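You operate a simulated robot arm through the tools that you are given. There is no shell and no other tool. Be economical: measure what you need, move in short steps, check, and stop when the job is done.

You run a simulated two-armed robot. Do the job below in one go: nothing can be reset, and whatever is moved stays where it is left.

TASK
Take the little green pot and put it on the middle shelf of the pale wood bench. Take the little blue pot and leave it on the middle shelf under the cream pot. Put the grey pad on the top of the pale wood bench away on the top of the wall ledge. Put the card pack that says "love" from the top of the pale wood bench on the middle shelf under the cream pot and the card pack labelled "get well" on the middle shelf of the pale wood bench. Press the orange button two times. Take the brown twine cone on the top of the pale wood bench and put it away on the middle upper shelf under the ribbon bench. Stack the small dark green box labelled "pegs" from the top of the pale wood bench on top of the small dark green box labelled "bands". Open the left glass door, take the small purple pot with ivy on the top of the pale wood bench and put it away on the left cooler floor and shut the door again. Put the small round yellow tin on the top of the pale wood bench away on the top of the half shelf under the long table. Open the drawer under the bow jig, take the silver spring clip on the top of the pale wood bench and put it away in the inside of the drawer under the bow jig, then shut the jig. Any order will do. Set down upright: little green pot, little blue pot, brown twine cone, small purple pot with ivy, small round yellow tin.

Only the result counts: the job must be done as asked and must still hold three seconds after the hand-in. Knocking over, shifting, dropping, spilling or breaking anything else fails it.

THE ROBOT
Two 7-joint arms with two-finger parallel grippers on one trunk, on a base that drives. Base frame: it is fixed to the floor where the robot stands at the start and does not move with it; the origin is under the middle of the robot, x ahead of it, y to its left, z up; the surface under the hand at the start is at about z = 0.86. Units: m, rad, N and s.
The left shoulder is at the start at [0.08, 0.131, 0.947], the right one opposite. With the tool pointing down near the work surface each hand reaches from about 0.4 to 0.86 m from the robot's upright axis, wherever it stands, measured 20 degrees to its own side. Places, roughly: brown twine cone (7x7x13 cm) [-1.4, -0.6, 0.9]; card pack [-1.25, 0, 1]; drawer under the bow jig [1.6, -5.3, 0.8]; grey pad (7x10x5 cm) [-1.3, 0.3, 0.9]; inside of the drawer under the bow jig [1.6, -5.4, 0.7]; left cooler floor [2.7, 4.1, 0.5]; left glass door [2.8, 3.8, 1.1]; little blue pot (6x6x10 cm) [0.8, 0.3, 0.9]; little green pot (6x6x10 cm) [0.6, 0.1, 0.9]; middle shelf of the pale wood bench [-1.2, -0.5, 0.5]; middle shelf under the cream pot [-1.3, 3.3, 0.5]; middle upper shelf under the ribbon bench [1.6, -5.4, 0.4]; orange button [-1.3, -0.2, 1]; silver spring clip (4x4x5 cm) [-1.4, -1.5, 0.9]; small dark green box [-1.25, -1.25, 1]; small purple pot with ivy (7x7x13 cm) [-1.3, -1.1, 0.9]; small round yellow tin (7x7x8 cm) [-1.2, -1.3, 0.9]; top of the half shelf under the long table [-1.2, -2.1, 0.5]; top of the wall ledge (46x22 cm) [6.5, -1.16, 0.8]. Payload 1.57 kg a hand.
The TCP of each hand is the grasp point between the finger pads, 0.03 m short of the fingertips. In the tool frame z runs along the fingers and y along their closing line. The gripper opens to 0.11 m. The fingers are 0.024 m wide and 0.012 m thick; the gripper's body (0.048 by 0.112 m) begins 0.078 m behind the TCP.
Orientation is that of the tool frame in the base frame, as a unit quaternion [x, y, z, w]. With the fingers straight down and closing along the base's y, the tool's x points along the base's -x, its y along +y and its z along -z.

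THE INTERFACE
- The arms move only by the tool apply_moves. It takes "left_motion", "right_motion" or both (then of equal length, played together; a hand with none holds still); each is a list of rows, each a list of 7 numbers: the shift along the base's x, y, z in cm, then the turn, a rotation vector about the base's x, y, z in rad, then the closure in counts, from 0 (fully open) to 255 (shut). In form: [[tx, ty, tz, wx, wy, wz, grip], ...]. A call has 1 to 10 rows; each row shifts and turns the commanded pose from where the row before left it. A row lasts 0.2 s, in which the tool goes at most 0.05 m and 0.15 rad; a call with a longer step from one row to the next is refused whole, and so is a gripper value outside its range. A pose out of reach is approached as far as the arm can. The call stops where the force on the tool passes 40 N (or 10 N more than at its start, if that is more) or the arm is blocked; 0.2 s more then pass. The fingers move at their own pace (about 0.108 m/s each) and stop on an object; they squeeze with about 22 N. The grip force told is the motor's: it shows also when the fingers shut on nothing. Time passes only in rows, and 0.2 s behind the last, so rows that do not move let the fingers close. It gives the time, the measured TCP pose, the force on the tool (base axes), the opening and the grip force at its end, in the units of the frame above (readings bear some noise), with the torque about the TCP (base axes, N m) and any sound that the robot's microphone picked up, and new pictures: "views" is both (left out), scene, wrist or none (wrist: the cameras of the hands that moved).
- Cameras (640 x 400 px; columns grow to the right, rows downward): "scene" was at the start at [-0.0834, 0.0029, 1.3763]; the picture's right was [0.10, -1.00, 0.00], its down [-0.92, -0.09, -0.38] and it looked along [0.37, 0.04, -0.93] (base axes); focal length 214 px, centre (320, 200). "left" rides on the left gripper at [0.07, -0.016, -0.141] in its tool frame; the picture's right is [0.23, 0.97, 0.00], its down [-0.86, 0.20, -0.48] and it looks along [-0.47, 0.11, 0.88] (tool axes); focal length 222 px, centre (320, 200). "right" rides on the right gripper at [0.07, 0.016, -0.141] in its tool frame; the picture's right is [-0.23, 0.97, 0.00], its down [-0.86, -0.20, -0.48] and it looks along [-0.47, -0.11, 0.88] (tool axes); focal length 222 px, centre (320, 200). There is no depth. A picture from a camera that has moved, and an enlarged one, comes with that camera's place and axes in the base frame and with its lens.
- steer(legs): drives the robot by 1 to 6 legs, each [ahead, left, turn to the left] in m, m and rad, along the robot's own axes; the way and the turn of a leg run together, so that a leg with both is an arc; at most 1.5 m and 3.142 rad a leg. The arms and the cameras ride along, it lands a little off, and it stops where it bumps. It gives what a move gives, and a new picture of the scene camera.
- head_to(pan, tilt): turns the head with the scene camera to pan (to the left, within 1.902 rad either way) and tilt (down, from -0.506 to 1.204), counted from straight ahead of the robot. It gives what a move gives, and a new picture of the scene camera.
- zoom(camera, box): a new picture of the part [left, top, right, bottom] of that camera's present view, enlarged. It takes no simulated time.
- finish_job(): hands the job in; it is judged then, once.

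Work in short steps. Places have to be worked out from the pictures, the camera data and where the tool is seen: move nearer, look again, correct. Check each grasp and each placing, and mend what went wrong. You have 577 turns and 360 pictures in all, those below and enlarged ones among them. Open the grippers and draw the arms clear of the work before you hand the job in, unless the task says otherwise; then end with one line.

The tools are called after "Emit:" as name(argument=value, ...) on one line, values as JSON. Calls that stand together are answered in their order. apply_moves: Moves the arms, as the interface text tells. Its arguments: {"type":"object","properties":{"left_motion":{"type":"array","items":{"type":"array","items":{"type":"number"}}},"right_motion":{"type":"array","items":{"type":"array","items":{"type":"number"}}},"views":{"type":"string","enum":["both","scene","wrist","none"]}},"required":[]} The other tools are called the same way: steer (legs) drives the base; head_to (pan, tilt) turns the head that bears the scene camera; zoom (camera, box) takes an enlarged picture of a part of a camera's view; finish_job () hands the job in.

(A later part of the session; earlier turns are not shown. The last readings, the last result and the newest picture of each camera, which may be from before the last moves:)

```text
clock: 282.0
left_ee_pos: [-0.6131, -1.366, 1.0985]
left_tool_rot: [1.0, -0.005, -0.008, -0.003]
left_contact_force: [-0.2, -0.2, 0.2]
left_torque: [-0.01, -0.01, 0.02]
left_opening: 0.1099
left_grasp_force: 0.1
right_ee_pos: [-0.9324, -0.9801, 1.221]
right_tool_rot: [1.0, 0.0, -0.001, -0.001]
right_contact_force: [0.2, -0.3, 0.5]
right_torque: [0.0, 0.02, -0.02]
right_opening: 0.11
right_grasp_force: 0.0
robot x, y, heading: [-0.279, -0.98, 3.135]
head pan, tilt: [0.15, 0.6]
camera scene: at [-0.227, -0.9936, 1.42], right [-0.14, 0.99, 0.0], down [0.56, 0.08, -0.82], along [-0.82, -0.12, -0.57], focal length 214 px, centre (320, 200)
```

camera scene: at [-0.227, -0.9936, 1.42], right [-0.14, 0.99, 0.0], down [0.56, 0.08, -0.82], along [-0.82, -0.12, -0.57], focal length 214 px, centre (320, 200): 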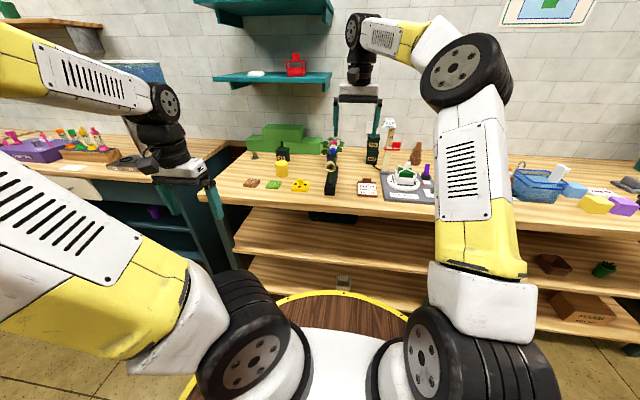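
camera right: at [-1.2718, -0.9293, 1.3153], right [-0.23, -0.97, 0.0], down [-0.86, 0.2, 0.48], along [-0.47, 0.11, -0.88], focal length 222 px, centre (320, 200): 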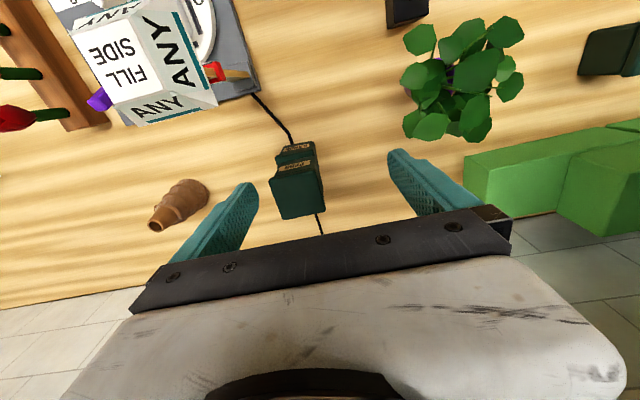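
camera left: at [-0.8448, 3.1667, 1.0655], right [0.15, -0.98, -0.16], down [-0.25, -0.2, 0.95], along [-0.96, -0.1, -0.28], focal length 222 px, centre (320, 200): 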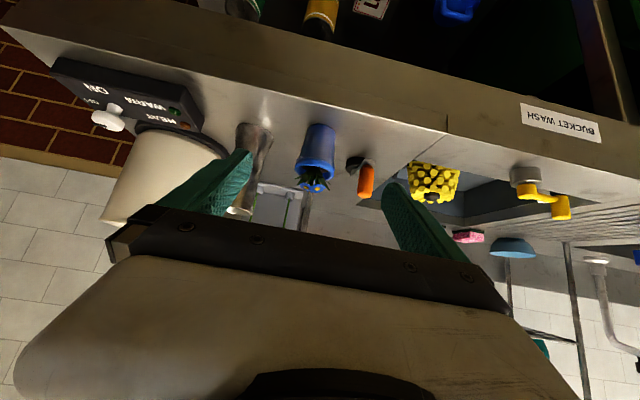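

Reposition right hand to its tilt pose and shift the base left for the tin.

Emit:
apply_moves(right_motion=[[0, 4, -1.5, 0, 0.131, 0, 0], [0, 4, -1.5, 0, 0.131, 0, 0], [0, 4, -2, 0, 0.131, 0, 0], [0.5, 4, -2, 0, 0.131, 0, 0], [1, 4, -2.5, 0, 0.131, 0, 0], [2, 4, -2.5, 0, 0.131, 0, 0]], views="none")

Emit:
steer(legs=[[0, 0.58, 0.005]])

Emit:
zoom(camera="right", box=[0, 0, 640, 400])

```text
refused: row 6 steps farther than a row can; nothing moved
```

```text
clock: 285.4
left_ee_pos: [-0.6128, -1.9558, 1.0996]
left_tool_rot: [1.0, -0.003, -0.008, -0.004]
left_contact_force: [-0.1, -0.3, 0.5]
left_torque: [0.0, 0.01, 0.01]
left_opening: 0.1101
left_grasp_force: 0.0
right_ee_pos: [-0.9352, -1.5696, 1.2223]
right_tool_rot: [1.0, 0.002, -0.001, 0.0]
right_contact_force: [-0.3, -0.4, 0.0]
right_torque: [-0.01, -0.04, 0.0]
right_opening: 0.1102
right_grasp_force: 0.0
robot x, y, heading: [-0.2806, -1.5651, 3.145]
head pan, tilt: [0.15, 0.6]
camera scene: at [-0.2287, -1.5809, 1.42], right [-0.15, 0.99, 0.0], down [0.56, 0.08, -0.82], along [-0.82, -0.12, -0.57], focal length 214 px, centre (320, 200)
```

scene: 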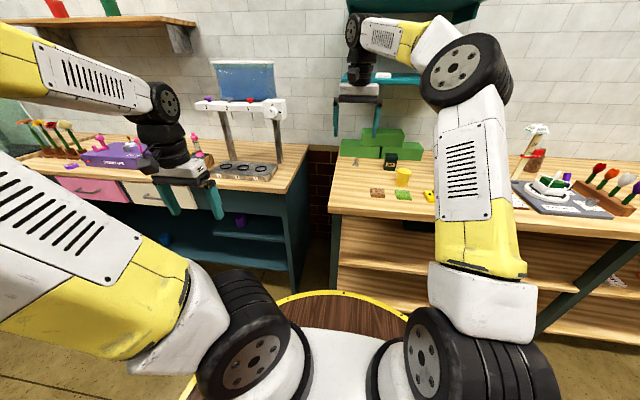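

```text
1.00 times, centred on (320, 200) of right (not enlarged: the box is as wide or as high as the picture)
camera zoom: at [-0.8645, -1.5851, 1.3619], right [-0.22, -0.97, 0.0], down [-0.85, 0.2, 0.48], along [-0.47, 0.11, -0.88], focal length 222 px, centre (320, 200)
```

zoom: 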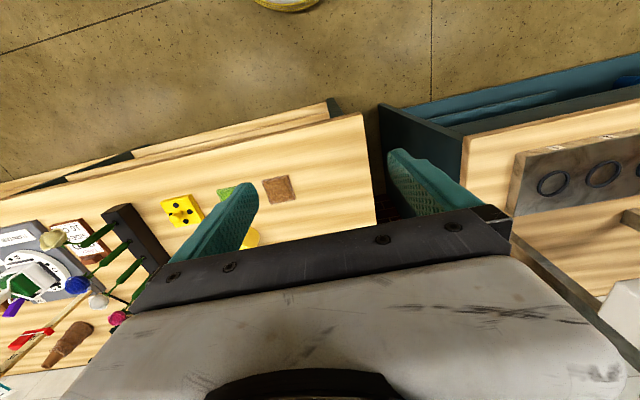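

Now move the arm itself.

Emit:
apply_moves(right_motion=[[0, 4, -1.5, 0, 0.131, 0, 0], [0, 4, -1.5, 0, 0.131, 0, 0], [0, 4, -2, 0, 0.131, 0, 0], [0.5, 4, -2, 0, 0.131, 0, 0], [1, 4, -2.5, 0, 0.131, 0, 0], [2, 4, -2, 0, 0.131, 0, 0], [1, 1.5, -2, 0, 0, 0, 0]], views="wrist")

```text
clock: 287.0
left_ee_pos: [-0.6142, -1.9557, 1.0995]
left_tool_rot: [1.0, -0.003, -0.009, -0.004]
left_contact_force: [0.0, -0.3, 0.1]
left_torque: [0.02, 0.01, 0.02]
left_opening: 0.11
left_grasp_force: 0.0
right_ee_pos: [-0.8895, -1.3154, 1.0863]
right_tool_rot: [0.923, 0.002, -0.385, -0.001]
right_contact_force: [0.2, -0.7, 0.4]
right_torque: [0.01, -0.04, 0.0]
right_opening: 0.11
right_grasp_force: 0.0
robot x, y, heading: [-0.2811, -1.5658, 3.145]
head pan, tilt: [0.15, 0.6]
camera right: at [-0.7406, -1.331, 1.135], right [-0.16, -0.97, 0.16], down [-0.26, 0.2, 0.94], along [-0.95, 0.11, -0.29], focal length 222 px, centre (320, 200)
```

right: 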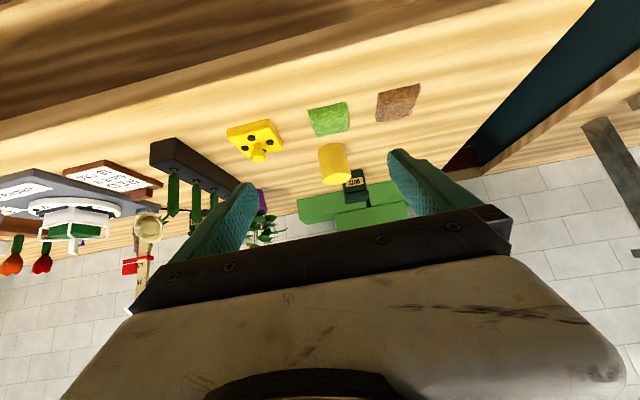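

Tin ≈(-1.167,-1.318). Drive 0.12 forward, then advance at 45° and grip.

Emit:
steer(legs=[[0.12, 0, 0]])

Emit:
apply_moves(right_motion=[[-3, 0, -3, 0, 0, 0, 20], [-3, 0, -3, 0, 0, 0, 20], [-3, 0, -3, 0, 0, 0, 20], [-3, 0, -3, 0, 0, 0, 20]], views="wrist")

```text
clock: 288.2
left_ee_pos: [-0.7299, -1.9552, 1.099]
left_tool_rot: [1.0, -0.003, -0.008, -0.003]
left_contact_force: [-0.8, 0.3, 0.4]
left_torque: [0.01, -0.01, 0.0]
left_opening: 0.1101
left_grasp_force: 0.0
right_ee_pos: [-1.0081, -1.3173, 1.0861]
right_tool_rot: [0.923, 0.002, -0.384, -0.001]
right_contact_force: [0.4, 0.1, -0.3]
right_torque: [-0.03, 0.01, 0.0]
right_opening: 0.1102
right_grasp_force: 0.1
robot x, y, heading: [-0.3966, -1.5671, -3.143]
head pan, tilt: [0.15, 0.6]
camera scene: at [-0.346, -1.5808, 1.42], right [-0.15, 0.99, 0.0], down [0.56, 0.08, -0.83], along [-0.82, -0.12, -0.56], focal length 214 px, centre (320, 200)
```

scene: 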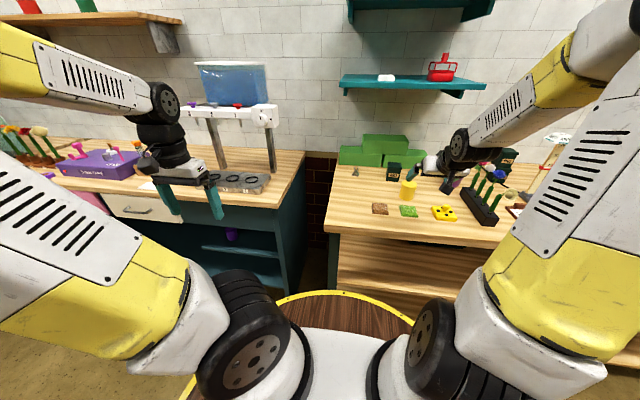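

```text
clock: 289.2
left_ee_pos: [-0.7297, -1.9564, 1.0986]
left_tool_rot: [1.0, -0.005, -0.008, -0.003]
left_contact_force: [0.2, 0.5, -0.3]
left_torque: [0.01, 0.01, 0.03]
left_opening: 0.11
left_grasp_force: 0.0
right_ee_pos: [-1.1279, -1.3165, 0.9666]
right_tool_rot: [0.923, 0.002, -0.384, -0.002]
right_contact_force: [-0.4, 1.0, 0.2]
right_torque: [-0.01, 0.02, -0.04]
right_opening: 0.1016
right_grasp_force: 0.1
robot x, y, heading: [-0.3986, -1.5665, 3.142]
head pan, tilt: [0.15, 0.6]
camera right: at [-0.9786, -1.3321, 1.0155], right [-0.16, -0.97, 0.16], down [-0.26, 0.19, 0.94], along [-0.95, 0.11, -0.29], focal length 222 px, centre (320, 200)
```

right: 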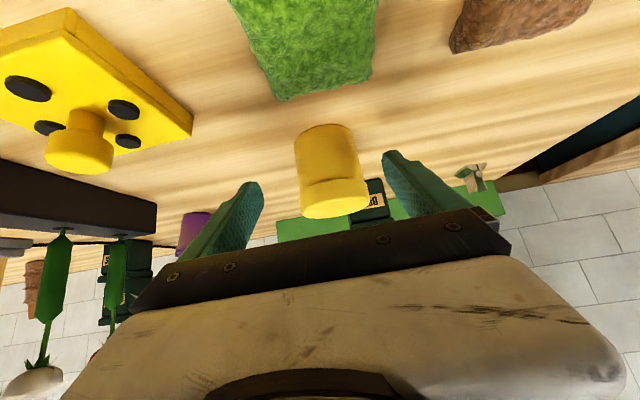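

Emit:
apply_moves(right_motion=[[-2.2, -0.6, -1.1, 0, 0, 0, 20], [-2.2, 0, -1.0, 0, 0, 0, 20], [0, 0, 0, 0, 0, 0, 255], [0, 0, 0, 0, 0, 0, 255], [0, 0, 0, 0, 0, 0, 255], [0, 0, 3, 0, 0, 0, 255], [0, 0, 4, 0, 0, 0, 255]], views="wrist")

```text
clock: 290.8
left_ee_pos: [-0.73, -1.9571, 1.0983]
left_tool_rot: [1.0, -0.003, -0.008, -0.004]
left_contact_force: [-0.4, 0.3, -0.2]
left_torque: [-0.02, 0.01, -0.02]
left_opening: 0.1101
left_grasp_force: 0.1
right_ee_pos: [-1.1708, -1.3237, 1.0145]
right_tool_rot: [0.924, 0.002, -0.384, -0.002]
right_contact_force: [0.0, 0.7, -0.3]
right_torque: [0.01, -0.02, 0.0]
right_opening: 0.0618
right_grasp_force: 21.8
robot x, y, heading: [-0.3982, -1.5651, -3.144]
head pan, tilt: [0.15, 0.6]
camera right: at [-1.0219, -1.3379, 1.0637], right [-0.16, -0.97, 0.16], down [-0.27, 0.2, 0.94], along [-0.95, 0.11, -0.29], focal length 222 px, centre (320, 200)
```

right: 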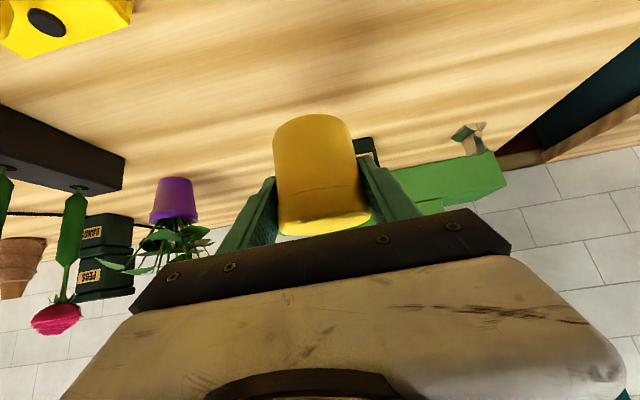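

Tin held. Retract, back off, and drive left to the long table's half shelf.

Emit:
apply_moves(right_motion=[[3, 0, 2, 0, 0, 0, 255], [4, 0, 2, 0, 0, 0, 255], [4.5, 0, 1, 0, 0, 0, 255], [4.5, 0, 0, 0, 0, 0, 255]], views="none")

Emit:
steer(legs=[[-0.25, 0, 0], [0, 0.78, 0]])

```text
clock: 291.8
left_ee_pos: [-0.7317, -1.9569, 1.0977]
left_tool_rot: [1.0, -0.003, -0.007, -0.004]
left_contact_force: [-0.8, 0.0, 0.0]
left_torque: [0.0, -0.03, -0.03]
left_opening: 0.1101
left_grasp_force: 0.2
right_ee_pos: [-1.0126, -1.3241, 1.0655]
right_tool_rot: [0.924, 0.002, -0.383, -0.002]
right_contact_force: [-0.9, -0.2, -1.0]
right_torque: [0.0, -0.01, -0.01]
right_opening: 0.0619
right_grasp_force: 21.8
robot x, y, heading: [-0.3966, -1.5641, -3.145]
head pan, tilt: [0.15, 0.6]
```

```text
clock: 297.4
left_ee_pos: [-0.4775, -2.7307, 1.0992]
left_tool_rot: [1.0, -0.001, -0.008, -0.004]
left_contact_force: [-0.4, 0.1, 1.4]
left_torque: [-0.03, 0.04, 0.01]
left_opening: 0.1098
left_grasp_force: 0.1
right_ee_pos: [-0.763, -2.0972, 1.0661]
right_tool_rot: [0.923, 0.004, -0.384, 0.0]
right_contact_force: [0.4, -0.8, -1.9]
right_torque: [-0.03, 0.02, 0.01]
right_opening: 0.0619
right_grasp_force: 21.9
robot x, y, heading: [-0.1455, -2.336, -3.133]
head pan, tilt: [0.15, 0.6]
camera scene: at [-0.095, -2.3523, 1.42], right [-0.15, 0.99, 0.0], down [0.56, 0.09, -0.82], along [-0.82, -0.13, -0.57], focal length 214 px, centre (320, 200)
```

scene: 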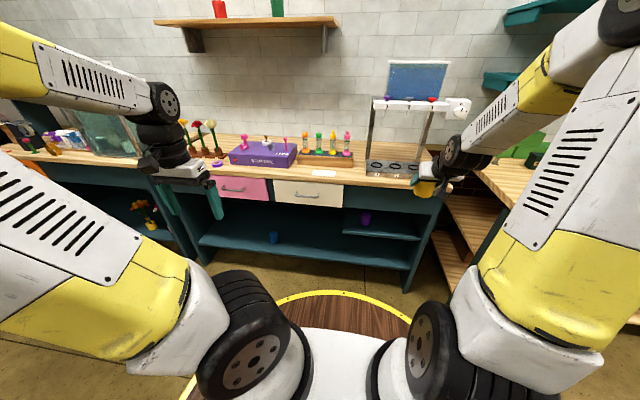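

Emit:
zoom(camera="scene", box=[300, 150, 460, 280])

```text
3.08 times, centred on (380, 215) of scene
camera zoom: at [-0.095, -2.3523, 1.42], right [-0.15, 0.99, 0.0], down [0.56, 0.09, -0.82], along [-0.82, -0.13, -0.57], focal length 660 px, centre (135, 154)
```

zoom: 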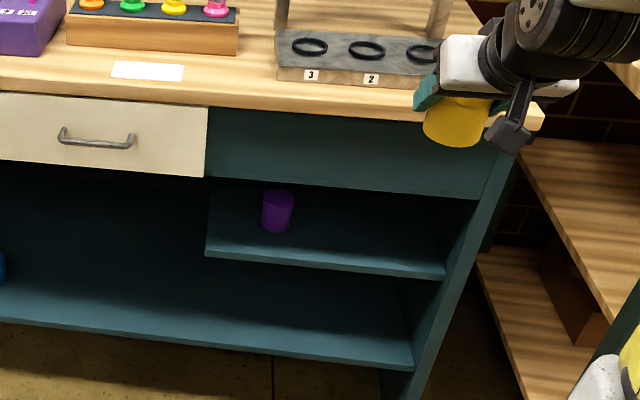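

The half shelf (purple tin on it) spans y≈-2.37…-1.92, z≈0.51. Lower the hand in front at y≈-2.065.

Emit:
apply_moves(right_motion=[[0, 1, -4.6, 0, 0, 0, 255], [0, 1, -4.6, 0, 0, 0, 255], [0, 1, -4.6, 0, 0, 0, 255], [0, 0, -4.8, 0, 0, 0, 255], [0, 0, -4.8, 0, 0, 0, 255], [0, 0, -4.8, 0, 0, 0, 255], [0, 0, -4.8, 0, 0, 0, 255], [0, 0, -4.8, 0, 0, 0, 255], [0, 0, -4.8, 0, 0, 0, 255], [0, 0, -2, 0, 0, 0, 255]], views="none")

Emit:
steer(legs=[[0.13, 0, 0]])

Emit:
zoom(camera="right", box=[0, 0, 640, 400])

```text
clock: 299.6
left_ee_pos: [-0.4775, -2.7297, 1.0981]
left_tool_rot: [1.0, -0.001, -0.008, -0.003]
left_contact_force: [0.3, -0.6, -0.1]
left_torque: [0.02, 0.01, 0.02]
left_opening: 0.1099
left_grasp_force: 0.0
right_ee_pos: [-0.7645, -2.0688, 0.6189]
right_tool_rot: [0.923, 0.004, -0.386, 0.0]
right_contact_force: [0.0, -0.4, -1.0]
right_torque: [-0.01, -0.02, 0.03]
right_opening: 0.0618
right_grasp_force: 22.2
robot x, y, heading: [-0.1458, -2.3365, -3.138]
head pan, tilt: [0.15, 0.6]
```

```text
clock: 300.9
left_ee_pos: [-0.6079, -2.7305, 1.0987]
left_tool_rot: [1.0, -0.001, -0.008, -0.003]
left_contact_force: [0.8, -0.4, -0.6]
left_torque: [0.02, 0.02, 0.0]
left_opening: 0.11
left_grasp_force: 0.1
right_ee_pos: [-0.895, -2.0697, 0.6186]
right_tool_rot: [0.923, 0.003, -0.384, -0.001]
right_contact_force: [1.5, -0.3, -1.1]
right_torque: [0.02, 0.01, 0.01]
right_opening: 0.062
right_grasp_force: 21.9
robot x, y, heading: [-0.281, -2.3376, -3.135]
head pan, tilt: [0.15, 0.6]
camera scene: at [-0.2257, -2.3529, 1.42], right [-0.15, 0.99, 0.0], down [0.56, 0.09, -0.82], along [-0.82, -0.13, -0.57], focal length 214 px, centre (320, 200)
```

scene: 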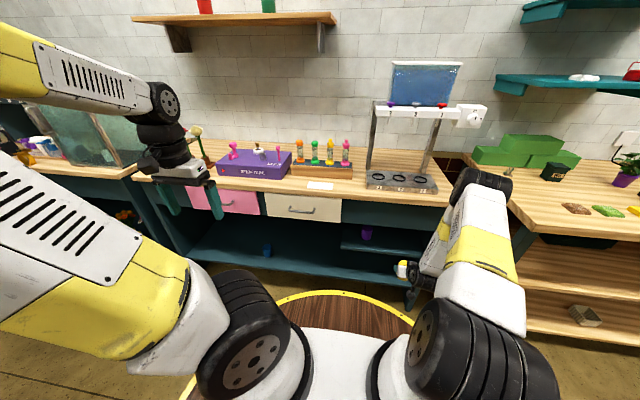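

```text
1.00 times, centred on (320, 200) of right (not enlarged: the box is as wide or as high as the picture)
camera zoom: at [-0.7456, -2.084, 0.6686], right [-0.15, -0.98, 0.16], down [-0.27, 0.19, 0.94], along [-0.95, 0.1, -0.29], focal length 222 px, centre (320, 200)
```

zoom: 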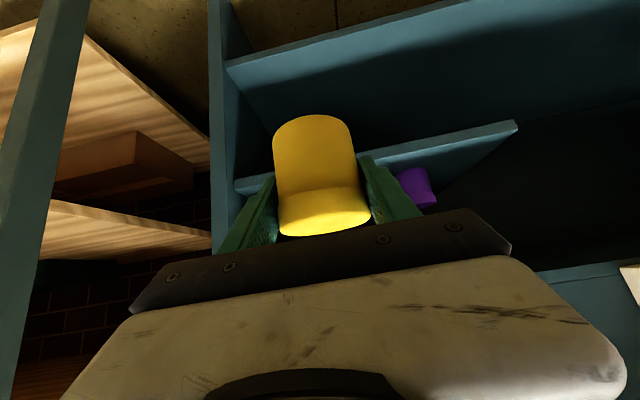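

Emit:
apply_moves(right_motion=[[-4.2, 0, -0.4, 0, 0, 0, 255], [-4.2, 0, -0.4, 0, 0, 0, 255], [-4.2, 0, -0.4, 0, 0, 0, 255], [-4.2, 0, -0.4, 0, 0, 0, 255], [-4.2, 0, 0, 0, 0, 0, 255], [-3.8, 0, 0, 0, 0, 0, 255], [0, 0, -1, 0, 0, 0, 255]], views="wrist")

```text
clock: 302.4
left_ee_pos: [-0.6064, -2.7299, 1.0988]
left_tool_rot: [1.0, -0.001, -0.008, -0.004]
left_contact_force: [0.1, 0.6, 1.0]
left_torque: [0.02, -0.01, -0.01]
left_opening: 0.1098
left_grasp_force: 0.0
right_ee_pos: [-1.1403, -2.0697, 0.5909]
right_tool_rot: [0.925, 0.003, -0.38, 0.0]
right_contact_force: [38.5, -1.6, -10.9]
right_torque: [0.14, 5.58, -0.1]
right_opening: 0.062
right_grasp_force: 22.1
robot x, y, heading: [-0.2754, -2.3368, -3.137]
head pan, tilt: [0.15, 0.6]
camera right: at [-0.9915, -2.0837, 0.6407], right [-0.15, -0.98, 0.16], down [-0.27, 0.2, 0.94], along [-0.95, 0.1, -0.3], focal length 222 px, centre (320, 200)
```

right: 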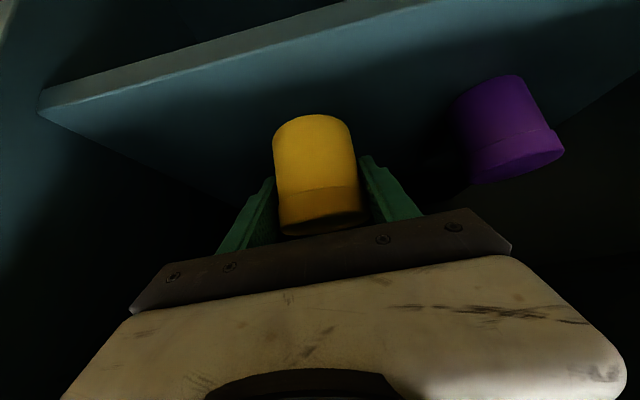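

The gripper touched the apron. Back off 3 cm, lower 3 cm, then go in again.

Emit:
apply_moves(right_motion=[[3, 0, 0, 0, 0, 0, 255], [0, 0, -1.5, 0, 0, 0, 255], [0, 0, -1, 0, 0, 0, 255]], views="wrist")

```text
clock: 303.2
left_ee_pos: [-0.6086, -2.7301, 1.0989]
left_tool_rot: [1.0, 0.0, -0.007, -0.004]
left_contact_force: [0.0, 0.1, -0.1]
left_torque: [-0.04, 0.02, 0.0]
left_opening: 0.11
left_grasp_force: 0.0
right_ee_pos: [-1.1133, -2.07, 0.5701]
right_tool_rot: [0.923, 0.004, -0.385, -0.001]
right_contact_force: [-0.3, 0.2, -0.7]
right_torque: [0.01, -0.03, 0.04]
right_opening: 0.0617
right_grasp_force: 21.7
robot x, y, heading: [-0.2762, -2.3417, -3.133]
head pan, tilt: [0.15, 0.6]
camera right: at [-0.9635, -2.0838, 0.6186], right [-0.15, -0.98, 0.16], down [-0.26, 0.19, 0.95], along [-0.95, 0.1, -0.29], focal length 222 px, centre (320, 200)
```

right: 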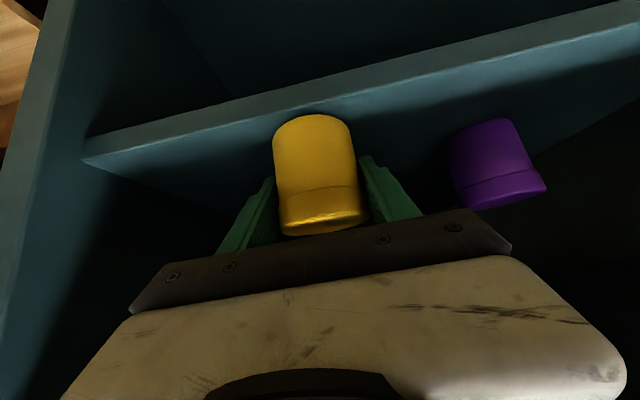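

Emit:
apply_moves(right_motion=[[-1.5, 0, -0.3, 0, 0, 0, 255], [-1.5, 0, -0.3, 0, 0, 0, 255], [-1.2, 0, 0, 0, 0, 0, 255]], views="wrist")

```text
clock: 304.1
left_ee_pos: [-0.6073, -2.7292, 1.0989]
left_tool_rot: [1.0, -0.001, -0.008, -0.004]
left_contact_force: [1.3, -0.3, 0.0]
left_torque: [0.02, 0.03, -0.03]
left_opening: 0.1099
left_grasp_force: 0.0
right_ee_pos: [-1.156, -2.07, 0.5645]
right_tool_rot: [0.922, 0.004, -0.386, 0.0]
right_contact_force: [4.1, -1.6, 14.9]
right_torque: [0.0, 0.17, 0.0]
right_opening: 0.062
right_grasp_force: 21.8
robot x, y, heading: [-0.2786, -2.3379, -3.132]
head pan, tilt: [0.15, 0.6]
camera right: at [-1.0054, -2.0843, 0.6135], right [-0.15, -0.98, 0.16], down [-0.26, 0.19, 0.95], along [-0.95, 0.1, -0.28], focal length 222 px, centre (320, 200)
```

right: 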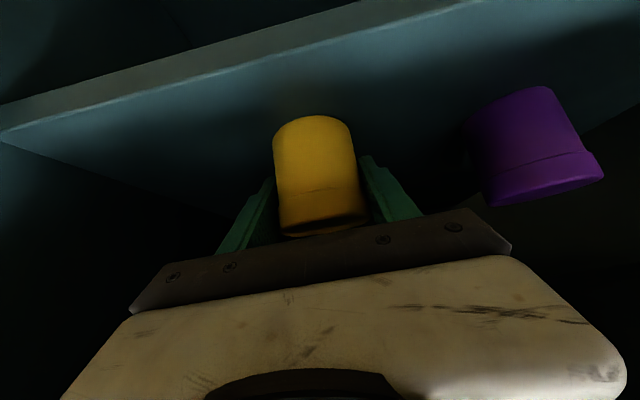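

Standing on the shelf (15 N up). Release and pull straight back horizontally.

Emit:
apply_moves(right_motion=[[0, 0, 0.1, 0, 0, 0, 120], [0, 0, 0, 0, 0, 0, 50], [0, 0, 0, 0, 0, 0, 50], [2, 0, 0.3, 0, 0, 0, 50], [4, 0, 0.3, 0, 0, 0, 50], [4.5, 0, 0, 0, 0, 0, 50], [4.5, 0, 0, 0, 0, 0, 50], [4.5, 0, 0, 0, 0, 0, 50], [4.5, 0, 0, 0, 0, 0, 50]], views="wrist")

```text
clock: 306.1
left_ee_pos: [-0.6081, -2.7304, 1.0979]
left_tool_rot: [1.0, -0.001, -0.007, -0.004]
left_contact_force: [0.2, 0.0, -1.0]
left_torque: [-0.03, -0.02, 0.02]
left_opening: 0.1101
left_grasp_force: 0.1
right_ee_pos: [-0.9157, -2.0706, 0.572]
right_tool_rot: [0.923, 0.004, -0.385, -0.001]
right_contact_force: [0.6, -0.9, -0.4]
right_torque: [0.0, 0.0, -0.02]
right_opening: 0.0882
right_grasp_force: 0.1
robot x, y, heading: [-0.2747, -2.3359, -3.138]
head pan, tilt: [0.15, 0.6]
camera right: at [-0.7666, -2.0845, 0.6214], right [-0.15, -0.98, 0.16], down [-0.26, 0.19, 0.94], along [-0.95, 0.1, -0.29], focal length 222 px, centre (320, 200)
```

right: 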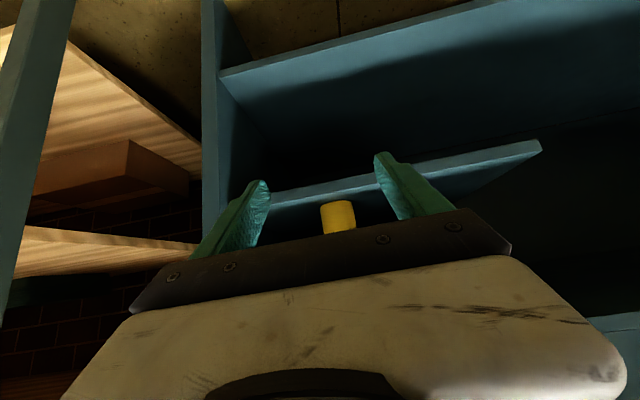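

Tin placed. Raise and untilt the right hand, close it for pressing, and drive to the button area.

Emit:
apply_moves(right_motion=[[1, 0, 4.8, 0, 0, 0, 100], [1, 0, 4.8, 0, 0, 0, 255], [0, 0, 4.8, 0, 0, 0, 255], [0, 0, 4.8, 0, 0, 0, 255], [0, 0, 4.8, 0, -0.131, 0, 255], [0, 0, 4.8, 0, -0.131, 0, 255], [0, 0, 4.8, 0, -0.131, 0, 255], [0, 0, 4.8, 0, -0.131, 0, 255], [0, 0, 4.8, 0, -0.131, 0, 255], [0, 0, 4.8, 0, -0.131, 0, 255]], views="none")

Emit:
steer(legs=[[0, -1.0, -0.006], [0, -0.85, 0], [0.2, 0, 0]])

Emit:
zoom(camera="right", box=[0, 0, 640, 400])

```text
clock: 308.2
left_ee_pos: [-0.6076, -2.7298, 1.0989]
left_tool_rot: [1.0, -0.001, -0.008, -0.004]
left_contact_force: [-0.2, -0.6, -1.1]
left_torque: [-0.03, 0.02, 0.01]
left_opening: 0.1103
left_grasp_force: 0.1
right_ee_pos: [-0.8936, -2.0693, 1.0529]
right_tool_rot: [1.0, 0.005, -0.001, 0.001]
right_contact_force: [-0.7, 0.8, 0.0]
right_torque: [0.0, 0.0, 0.0]
right_opening: 0.0002
right_grasp_force: 21.7
robot x, y, heading: [-0.2786, -2.3367, -3.136]
head pan, tilt: [0.15, 0.6]
```

```text
clock: 318.7
left_ee_pos: [-0.8017, -0.8878, 1.0986]
left_tool_rot: [1.0, -0.016, -0.008, -0.004]
left_contact_force: [0.2, 0.8, -0.5]
left_torque: [0.0, -0.02, 0.0]
left_opening: 0.1099
left_grasp_force: 0.1
right_ee_pos: [-1.0655, -0.2182, 1.0532]
right_tool_rot: [1.0, -0.013, 0.0, 0.001]
right_contact_force: [-0.5, 1.3, 0.7]
right_torque: [-0.03, 0.05, -0.01]
right_opening: 0.0005
right_grasp_force: 21.4
robot x, y, heading: [-0.4601, -0.5081, 3.111]
head pan, tilt: [0.15, 0.6]
camera scene: at [-0.408, -0.5226, 1.42], right [-0.12, 0.99, 0.0], down [0.56, 0.07, -0.83], along [-0.82, -0.1, -0.56], focal length 214 px, centre (320, 200)
```

scene: 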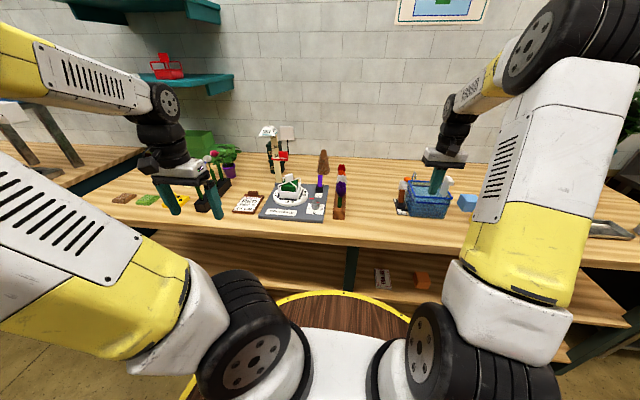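

```text
1.00 times, centred on (320, 200) of right (not enlarged: the box is as wide or as high as the picture)
camera zoom: at [-0.9967, -0.2329, 1.1931], right [-0.25, -0.97, 0.0], down [-0.85, 0.22, 0.48], along [-0.46, 0.12, -0.88], focal length 222 px, centre (320, 200)
```

zoom: 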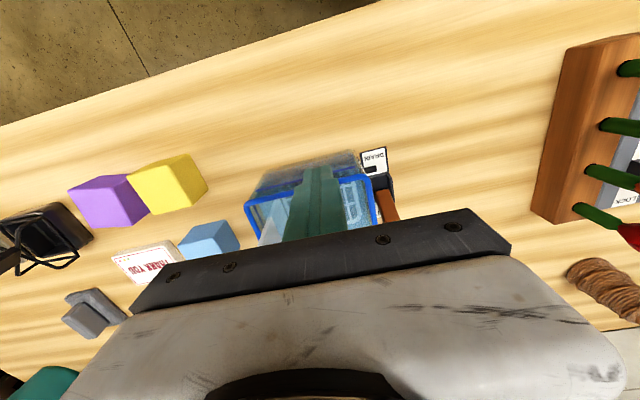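

Emit:
zoom(camera="scene", box=[370, 150, 500, 230])

Emit:
apply_moves(right_motion=[[-4, 0, 3, 0, 0, 0, 255], [-4, 0, 3, 0, 0, 0, 255], [-2, 0, 3, 0, 0, 0, 255]], views="wrist")

```text
4.92 times, centred on (435, 190) of scene
camera zoom: at [-0.408, -0.5226, 1.42], right [-0.12, 0.99, 0.0], down [0.56, 0.07, -0.83], along [-0.82, -0.1, -0.56], focal length 1056 px, centre (-246, 249)
```

zoom: 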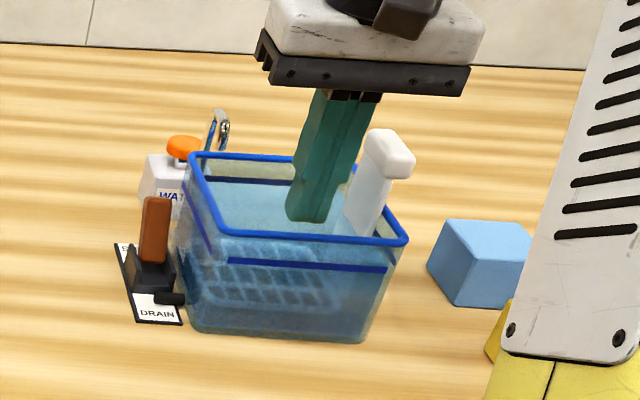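

```text
clock: 319.5
left_ee_pos: [-0.8029, -0.8867, 1.0984]
left_tool_rot: [1.0, -0.017, -0.008, -0.004]
left_contact_force: [0.9, 0.2, 0.0]
left_torque: [0.02, 0.01, 0.01]
left_opening: 0.1101
left_grasp_force: 0.1
right_ee_pos: [-1.1669, -0.2159, 1.1414]
right_tool_rot: [1.0, -0.012, 0.0, 0.002]
right_contact_force: [0.4, 1.1, 0.0]
right_torque: [0.01, 0.05, 0.0]
right_opening: 0.0001
right_grasp_force: 21.2
robot x, y, heading: [-0.4591, -0.5036, 3.111]
head pan, tilt: [0.15, 0.6]
camera right: at [-1.0976, -0.2338, 1.2824], right [-0.25, -0.97, 0.0], down [-0.85, 0.22, 0.48], along [-0.46, 0.12, -0.88], focal length 222 px, centre (320, 200)
```

right: 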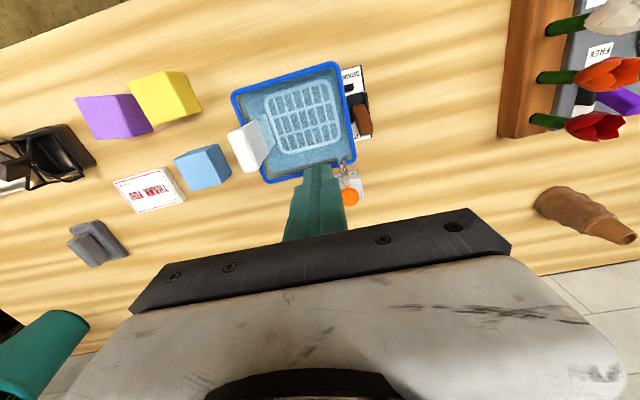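

Button ≈(-1.284,-0.239, top z≈0.95). Move base forward a bit and bring the closed fingertips above it.

Emit:
steer(legs=[[0.07, 0, 0.03]])

Emit:
apply_moves(right_motion=[[-1, -0.5, -1, 0, 0, 0, 255]], views="wrist")

```text
clock: 320.5
left_ee_pos: [-0.8613, -0.8968, 1.0985]
left_tool_rot: [1.0, -0.002, -0.008, -0.003]
left_contact_force: [0.1, -0.3, 0.1]
left_torque: [0.05, 0.01, 0.0]
left_opening: 0.1098
left_grasp_force: 0.1
right_ee_pos: [-1.245, -0.2377, 1.1424]
right_tool_rot: [1.0, 0.003, -0.001, 0.001]
right_contact_force: [0.1, 0.4, -0.1]
right_torque: [-0.01, 0.05, -0.01]
right_opening: 0.0
right_grasp_force: 20.9
robot x, y, heading: [-0.5279, -0.503, -3.138]
head pan, tilt: [0.15, 0.6]
camera scene: at [-0.4775, -0.5201, 1.42], right [-0.15, 0.99, 0.0], down [0.56, 0.09, -0.83], along [-0.82, -0.12, -0.56], focal length 214 px, centre (320, 200)
```

scene: 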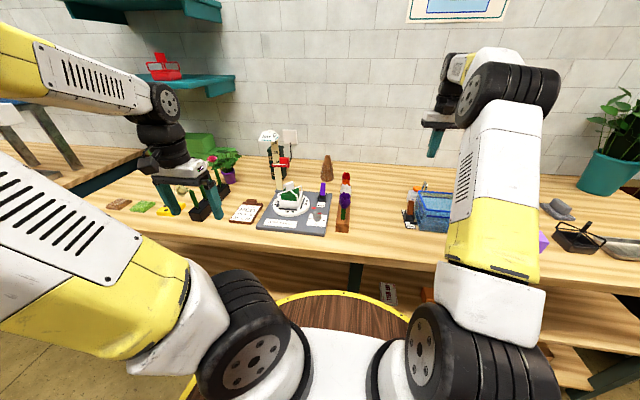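

```text
clock: 320.9
left_ee_pos: [-0.8613, -0.8959, 1.0984]
left_tool_rot: [1.0, -0.002, -0.008, -0.004]
left_contact_force: [1.0, 0.1, -0.2]
left_torque: [0.01, 0.01, 0.01]
left_opening: 0.1102
left_grasp_force: 0.1
right_ee_pos: [-1.2538, -0.242, 1.1316]
right_tool_rot: [1.0, 0.002, -0.001, 0.001]
right_contact_force: [0.0, -0.1, 0.7]
right_torque: [0.0, 0.01, -0.01]
right_opening: 0.0
right_grasp_force: 20.9
robot x, y, heading: [-0.5267, -0.5017, -3.144]
head pan, tilt: [0.15, 0.6]
camera right: at [-1.1843, -0.2567, 1.2721], right [-0.22, -0.97, 0.0], down [-0.85, 0.2, 0.48], along [-0.47, 0.1, -0.88], focal length 222 px, centre (320, 200)
```

right: 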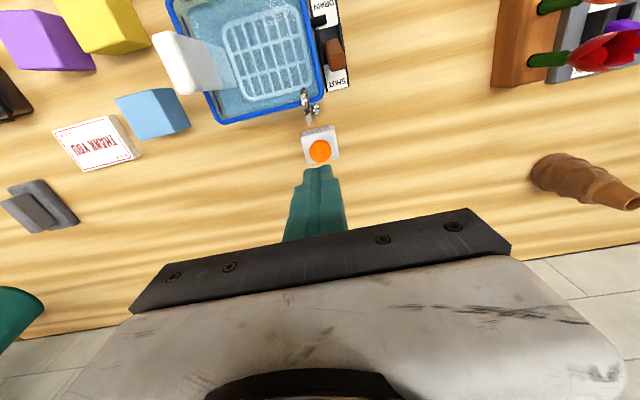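

Emit:
apply_moves(right_motion=[[-1.2, 0.3, -4, 0, 0, 0, 255], [-1.2, 0, -4, 0, 0, 0, 255], [0, 0, -4, 0, 0, 0, 255]], views="wrist")

Emit:
zoom(camera="scene", box=[390, 130, 490, 240])

```text
clock: 321.7
left_ee_pos: [-0.8613, -0.8955, 1.0974]
left_tool_rot: [1.0, -0.002, -0.008, -0.003]
left_contact_force: [0.3, -0.2, 0.1]
left_torque: [0.01, 0.04, -0.02]
left_opening: 0.1101
left_grasp_force: 0.2
right_ee_pos: [-1.2808, -0.2393, 1.0116]
right_tool_rot: [1.0, 0.003, -0.001, 0.001]
right_contact_force: [-0.6, -0.3, 0.1]
right_torque: [0.02, 0.03, 0.03]
right_opening: 0.0002
right_grasp_force: 21.0
robot x, y, heading: [-0.5315, -0.508, -3.139]
head pan, tilt: [0.15, 0.6]
camera right: at [-1.21, -0.2535, 1.1527], right [-0.22, -0.97, 0.0], down [-0.85, 0.2, 0.48], along [-0.47, 0.1, -0.88], focal length 222 px, centre (320, 200)
```

right: 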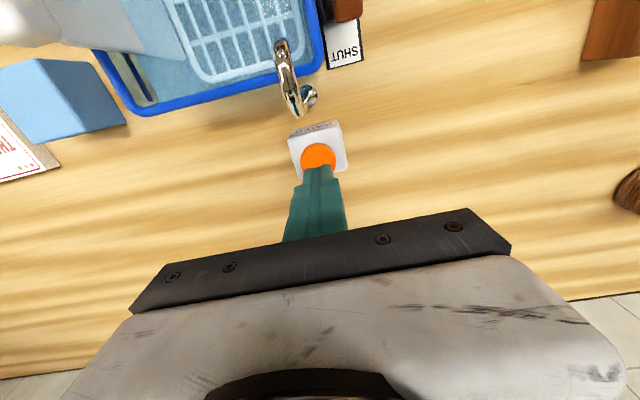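

```text
3.64 times, centred on (440, 185) of scene
camera zoom: at [-0.4774, -0.5202, 1.42], right [-0.15, 0.99, 0.0], down [0.56, 0.09, -0.83], along [-0.82, -0.12, -0.56], focal length 780 px, centre (-116, 254)
```

zoom: 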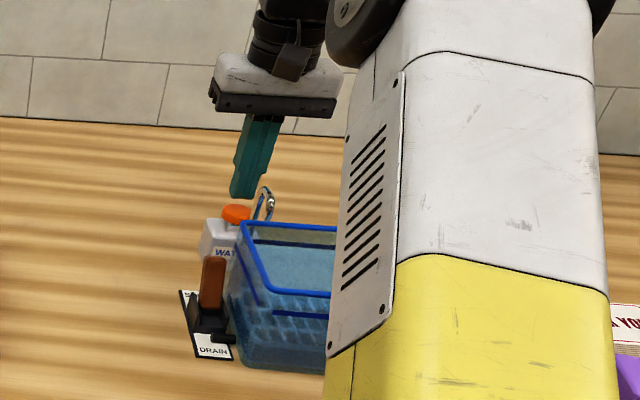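

Tip is right over the button. Press down in small steps, watching sound/force.

Emit:
apply_moves(right_motion=[[0.4, 0, -1.5, 0, 0, 0, 255], [0, 0, -0.8, 0, 0, 0, 255], [0, 0, -0.5, 0, 0, 0, 255], [0, 0, -0.4, 0, 0, 0, 255]], views="none")

```text
clock: 322.7
left_ee_pos: [-0.8617, -0.8953, 1.099]
left_tool_rot: [1.0, -0.002, -0.008, -0.004]
left_contact_force: [0.7, 0.0, 1.1]
left_torque: [0.04, -0.01, -0.02]
left_opening: 0.1098
left_grasp_force: 0.0
right_ee_pos: [-1.2767, -0.2394, 0.9876]
right_tool_rot: [1.0, 0.002, -0.006, 0.001]
right_contact_force: [3.3, -0.4, 11.5]
right_torque: [-0.04, -0.11, -0.05]
right_opening: 0.0
right_grasp_force: 21.6
robot x, y, heading: [-0.5292, -0.5049, -3.141]
head pan, tilt: [0.15, 0.6]
heard: click
stopped in row 4 (right hand): the force on the tool passed its limit at 44 N (the readings are from after the stop); the commanded pose is now the measured one
```

One click. Lift fully, then press a second time.

Emit:
apply_moves(right_motion=[[0, 0, 1.5, 0, 0, 0, 255], [0, 0, 1.5, 0, 0, 0, 255], [0, 0, 0, 0, 0, 0, 255]], views="none")

Emit:
apply_moves(right_motion=[[0, 0, -1.5, 0, 0, 0, 255], [0, 0, -1.2, 0, 0, 0, 255], [0, 0, -0.5, 0, 0, 0, 255], [0, 0, -0.4, 0, 0, 0, 255]], views="none")

```text
clock: 323.5
left_ee_pos: [-0.8609, -0.8968, 1.0984]
left_tool_rot: [1.0, -0.001, -0.008, -0.003]
left_contact_force: [0.1, 0.7, -0.7]
left_torque: [0.0, 0.04, 0.02]
left_opening: 0.1102
left_grasp_force: 0.1
right_ee_pos: [-1.2767, -0.2386, 1.0169]
right_tool_rot: [1.0, 0.002, -0.005, 0.001]
right_contact_force: [-0.4, -0.6, -0.1]
right_torque: [0.03, -0.04, -0.01]
right_opening: 0.0
right_grasp_force: 21.8
robot x, y, heading: [-0.5277, -0.5036, -3.139]
head pan, tilt: [0.15, 0.6]
```

```text
clock: 324.5
left_ee_pos: [-0.8611, -0.8963, 1.0999]
left_tool_rot: [1.0, -0.001, -0.008, -0.004]
left_contact_force: [0.3, 0.3, -0.1]
left_torque: [0.01, 0.03, 0.03]
left_opening: 0.1099
left_grasp_force: 0.0
right_ee_pos: [-1.2776, -0.2394, 0.9879]
right_tool_rot: [1.0, 0.002, -0.011, 0.002]
right_contact_force: [2.5, -1.2, 10.5]
right_torque: [-0.03, -0.12, -0.06]
right_opening: 0.0
right_grasp_force: 21.2
robot x, y, heading: [-0.5243, -0.5005, -3.138]
head pan, tilt: [0.15, 0.6]
heard: click
stopped in row 4 (right hand): the force on the tool passed its limit at 43 N (the readings are from after the stop); the commanded pose is now the measured one
```

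Two clicks done. Lift away, retreat, and set up the tilt pose for the cone.

Emit:
apply_moves(right_motion=[[0, 0, 4, 0, 0, 0, 255], [0, 0, 4, 0, 0, 0, 255], [0, 0, 4, 0, 0, 0, 255], [4.5, 0, 1, 0, 0, 0, 255], [4.5, 0, 1, 0, 0, 0, 200], [4.5, 0, 0, 0, 0, 0, 100], [4.5, 0, 0, 0, 0, 0, 0]], views="wrist")

Emit:
steer(legs=[[-0.2, 0, 0], [0, 0.38, 0]])

Emit:
apply_moves(right_motion=[[0, 0, 0, 0, 0.131, 0, 0], [0, 0, 0, 0, 0.131, 0, 0], [0, 0, 0, 0, 0.131, 0, 0], [0, 0, 0, 0, 0.131, 0, 0], [0, 0, 0, 0, 0.131, 0, 0], [0, 0, 0, 0, 0.131, 0, 0]], views="wrist")

```text
clock: 326.1
left_ee_pos: [-0.862, -0.8965, 1.0984]
left_tool_rot: [1.0, -0.002, -0.007, -0.004]
left_contact_force: [0.5, -0.6, -0.3]
left_torque: [-0.02, -0.03, -0.02]
left_opening: 0.1102
left_grasp_force: 0.0
right_ee_pos: [-1.1026, -0.2393, 1.1287]
right_tool_rot: [1.0, 0.002, -0.008, 0.0]
right_contact_force: [0.4, -0.7, -0.2]
right_torque: [-0.02, -0.01, 0.0]
right_opening: 0.1101
right_grasp_force: 0.0
robot x, y, heading: [-0.5269, -0.5019, -3.139]
head pan, tilt: [0.15, 0.6]
camera right: at [-1.0295, -0.2529, 1.2668], right [-0.22, -0.97, 0.0], down [-0.85, 0.2, 0.49], along [-0.48, 0.11, -0.87], focal length 222 px, centre (320, 200)
```

right: 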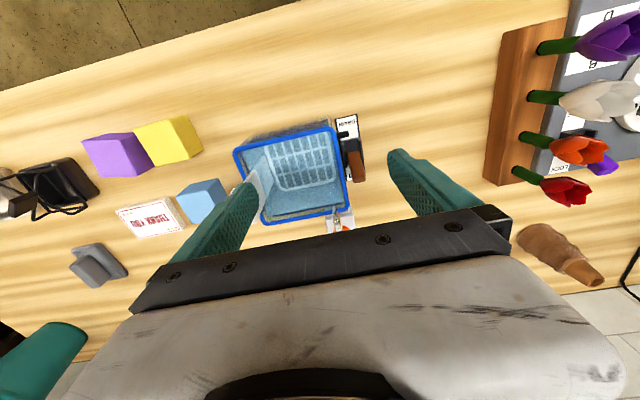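

```text
clock: 329.7
left_ee_pos: [-0.6591, -1.2776, 1.0985]
left_tool_rot: [1.0, 0.004, -0.007, -0.003]
left_contact_force: [0.0, -0.6, 0.1]
left_torque: [0.01, -0.02, 0.01]
left_opening: 0.1097
left_grasp_force: 0.0
right_ee_pos: [-0.9064, -0.6223, 1.1285]
right_tool_rot: [1.0, 0.008, -0.009, 0.0]
right_contact_force: [1.4, -0.3, 0.1]
right_torque: [-0.04, -0.01, -0.03]
right_opening: 0.1098
right_grasp_force: 0.1
robot x, y, heading: [-0.3279, -0.8822, -3.136]
head pan, tilt: [0.15, 0.6]
camera scene: at [-0.2789, -0.8974, 1.42], right [-0.16, 0.99, 0.0], down [0.56, 0.09, -0.82], along [-0.81, -0.13, -0.57], focal length 214 px, centre (320, 200)
```

scene: 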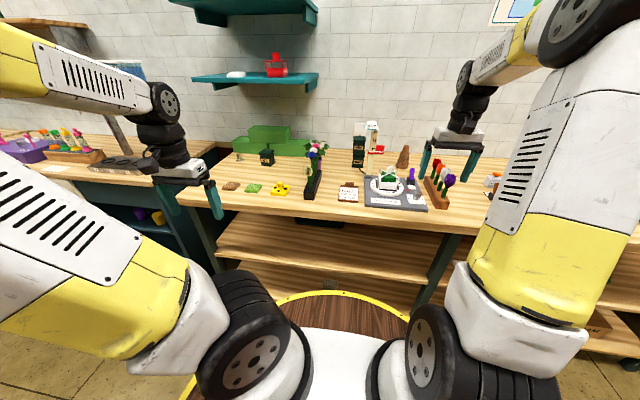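

```text
clock: 331.1
left_ee_pos: [-0.6573, -1.2771, 1.0983]
left_tool_rot: [1.0, 0.004, -0.008, -0.003]
left_contact_force: [0.0, -0.3, 0.1]
left_torque: [0.01, -0.01, -0.03]
left_opening: 0.11
left_grasp_force: 0.0
right_ee_pos: [-0.9067, -0.6217, 1.1279]
right_tool_rot: [0.919, 0.006, -0.393, -0.003]
right_contact_force: [0.0, -0.3, 1.3]
right_torque: [-0.02, 0.0, -0.01]
right_opening: 0.1098
right_grasp_force: 0.1
robot x, y, heading: [-0.3317, -0.8838, -3.132]
head pan, tilt: [0.15, 0.6]
camera right: at [-0.7558, -0.6365, 1.1743], right [-0.15, -0.98, 0.15], down [-0.25, 0.19, 0.95], along [-0.96, 0.1, -0.27], focal length 222 px, centre (320, 200)
```

right: 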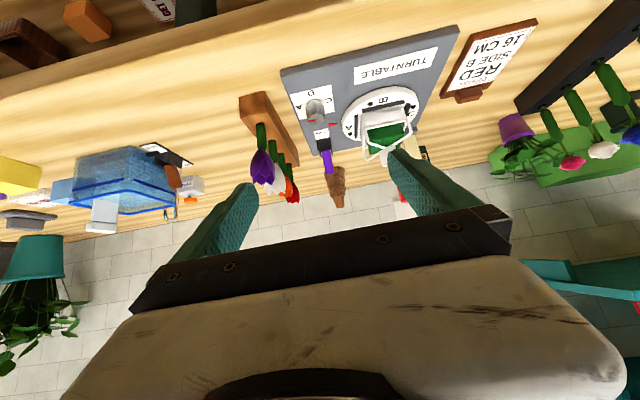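

Cone ≈(-1.405,-0.625). Raise 5 cm and drive forward 0.26 above the tulips/turntable.

Emit:
apply_moves(right_motion=[[0, 0, 3, 0, 0, 0, 0], [0, 0, 2.5, 0, 0, 0, 0]], views="none")

Emit:
steer(legs=[[0.26, 0, 0]])

Emit:
zoom(camera="right", box=[0, 0, 640, 400])

```text
clock: 331.7
left_ee_pos: [-0.659, -1.2771, 1.0998]
left_tool_rot: [1.0, 0.003, -0.008, -0.003]
left_contact_force: [-0.3, -1.0, 0.0]
left_torque: [-0.05, -0.01, 0.0]
left_opening: 0.1098
left_grasp_force: 0.0
right_ee_pos: [-0.9043, -0.6213, 1.1836]
right_tool_rot: [0.92, 0.006, -0.392, -0.002]
right_contact_force: [0.6, 0.3, 0.3]
right_torque: [-0.01, -0.05, 0.01]
right_opening: 0.11
right_grasp_force: 0.0
robot x, y, heading: [-0.3318, -0.8834, -3.128]
head pan, tilt: [0.15, 0.6]
```

```text
clock: 333.6
left_ee_pos: [-0.9112, -1.2863, 1.0985]
left_tool_rot: [1.0, 0.008, -0.009, -0.004]
left_contact_force: [-0.6, -0.6, 0.5]
left_torque: [-0.01, 0.01, -0.02]
left_opening: 0.1101
left_grasp_force: 0.1
right_ee_pos: [-1.1668, -0.634, 1.1826]
right_tool_rot: [0.92, 0.013, -0.392, 0.0]
right_contact_force: [-0.3, 0.7, -0.3]
right_torque: [-0.02, -0.02, 0.0]
right_opening: 0.1098
right_grasp_force: 0.0
robot x, y, heading: [-0.5888, -0.8855, -3.12]
head pan, tilt: [0.15, 0.6]
camera scene: at [-0.5361, -0.9015, 1.42], right [-0.17, 0.98, 0.0], down [0.56, 0.1, -0.83], along [-0.81, -0.14, -0.56], focal length 214 px, centre (320, 200)
```

scene: 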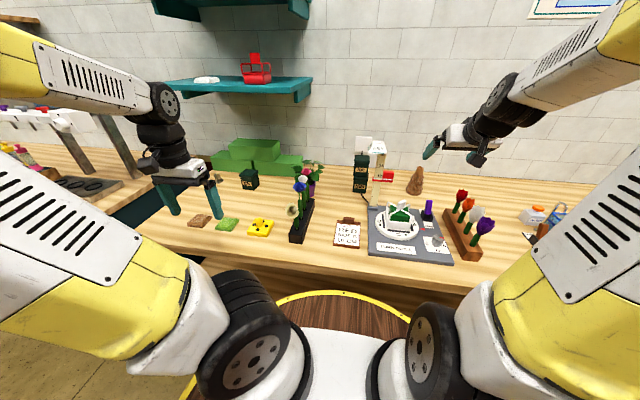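

```text
1.00 times, centred on (320, 200) of right (not enlarged: the box is as wide or as high as the picture)
camera zoom: at [-1.0159, -0.6453, 1.2298], right [-0.14, -0.98, 0.15], down [-0.25, 0.18, 0.95], along [-0.96, 0.09, -0.27], focal length 222 px, centre (320, 200)
```

zoom: 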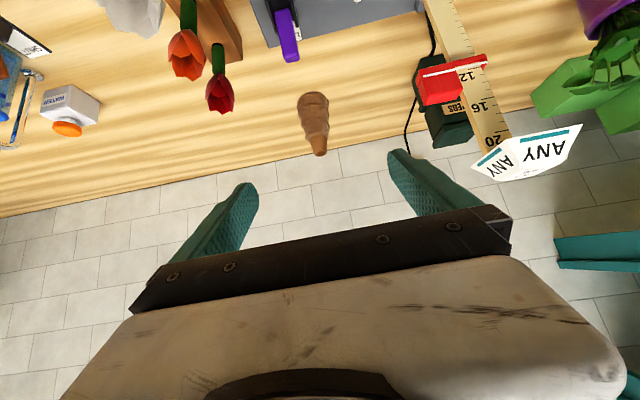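

Cone ≈(-1.411,-0.624). Advance along the axis.

Emit:
apply_moves(right_motion=[[-3.4, 0.2, -3.3, 0, 0, 0, 0], [-3.4, 0.2, -3.3, 0, 0, 0, 0], [-3.4, 0.2, -3.3, 0, 0, 0, 0], [-3.4, 0.2, -3.3, 0, 0, 0, 0], [-3.4, 0.2, -3.3, 0, 0, 0, 0]], views="wrist")

```text
clock: 334.8
left_ee_pos: [-0.9107, -1.2847, 1.0991]
left_tool_rot: [1.0, 0.009, -0.008, -0.003]
left_contact_force: [0.6, 0.0, -0.4]
left_torque: [0.02, 0.03, -0.01]
left_opening: 0.1101
left_grasp_force: 0.1
right_ee_pos: [-1.3381, -0.6227, 1.0188]
right_tool_rot: [0.92, 0.011, -0.391, -0.002]
right_contact_force: [0.9, 0.3, 1.0]
right_torque: [0.01, 0.01, 0.01]
right_opening: 0.1101
right_grasp_force: 0.0
robot x, y, heading: [-0.5864, -0.8856, -3.119]
head pan, tilt: [0.15, 0.6]
camera right: at [-1.1878, -0.6347, 1.065], right [-0.14, -0.98, 0.15], down [-0.25, 0.18, 0.95], along [-0.96, 0.09, -0.27], focal length 222 px, centre (320, 200)
```

right: 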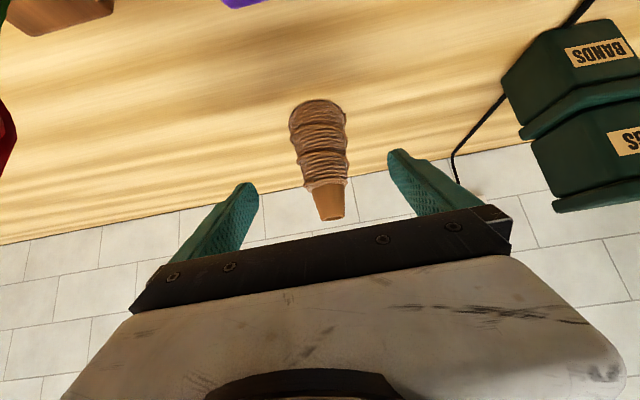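

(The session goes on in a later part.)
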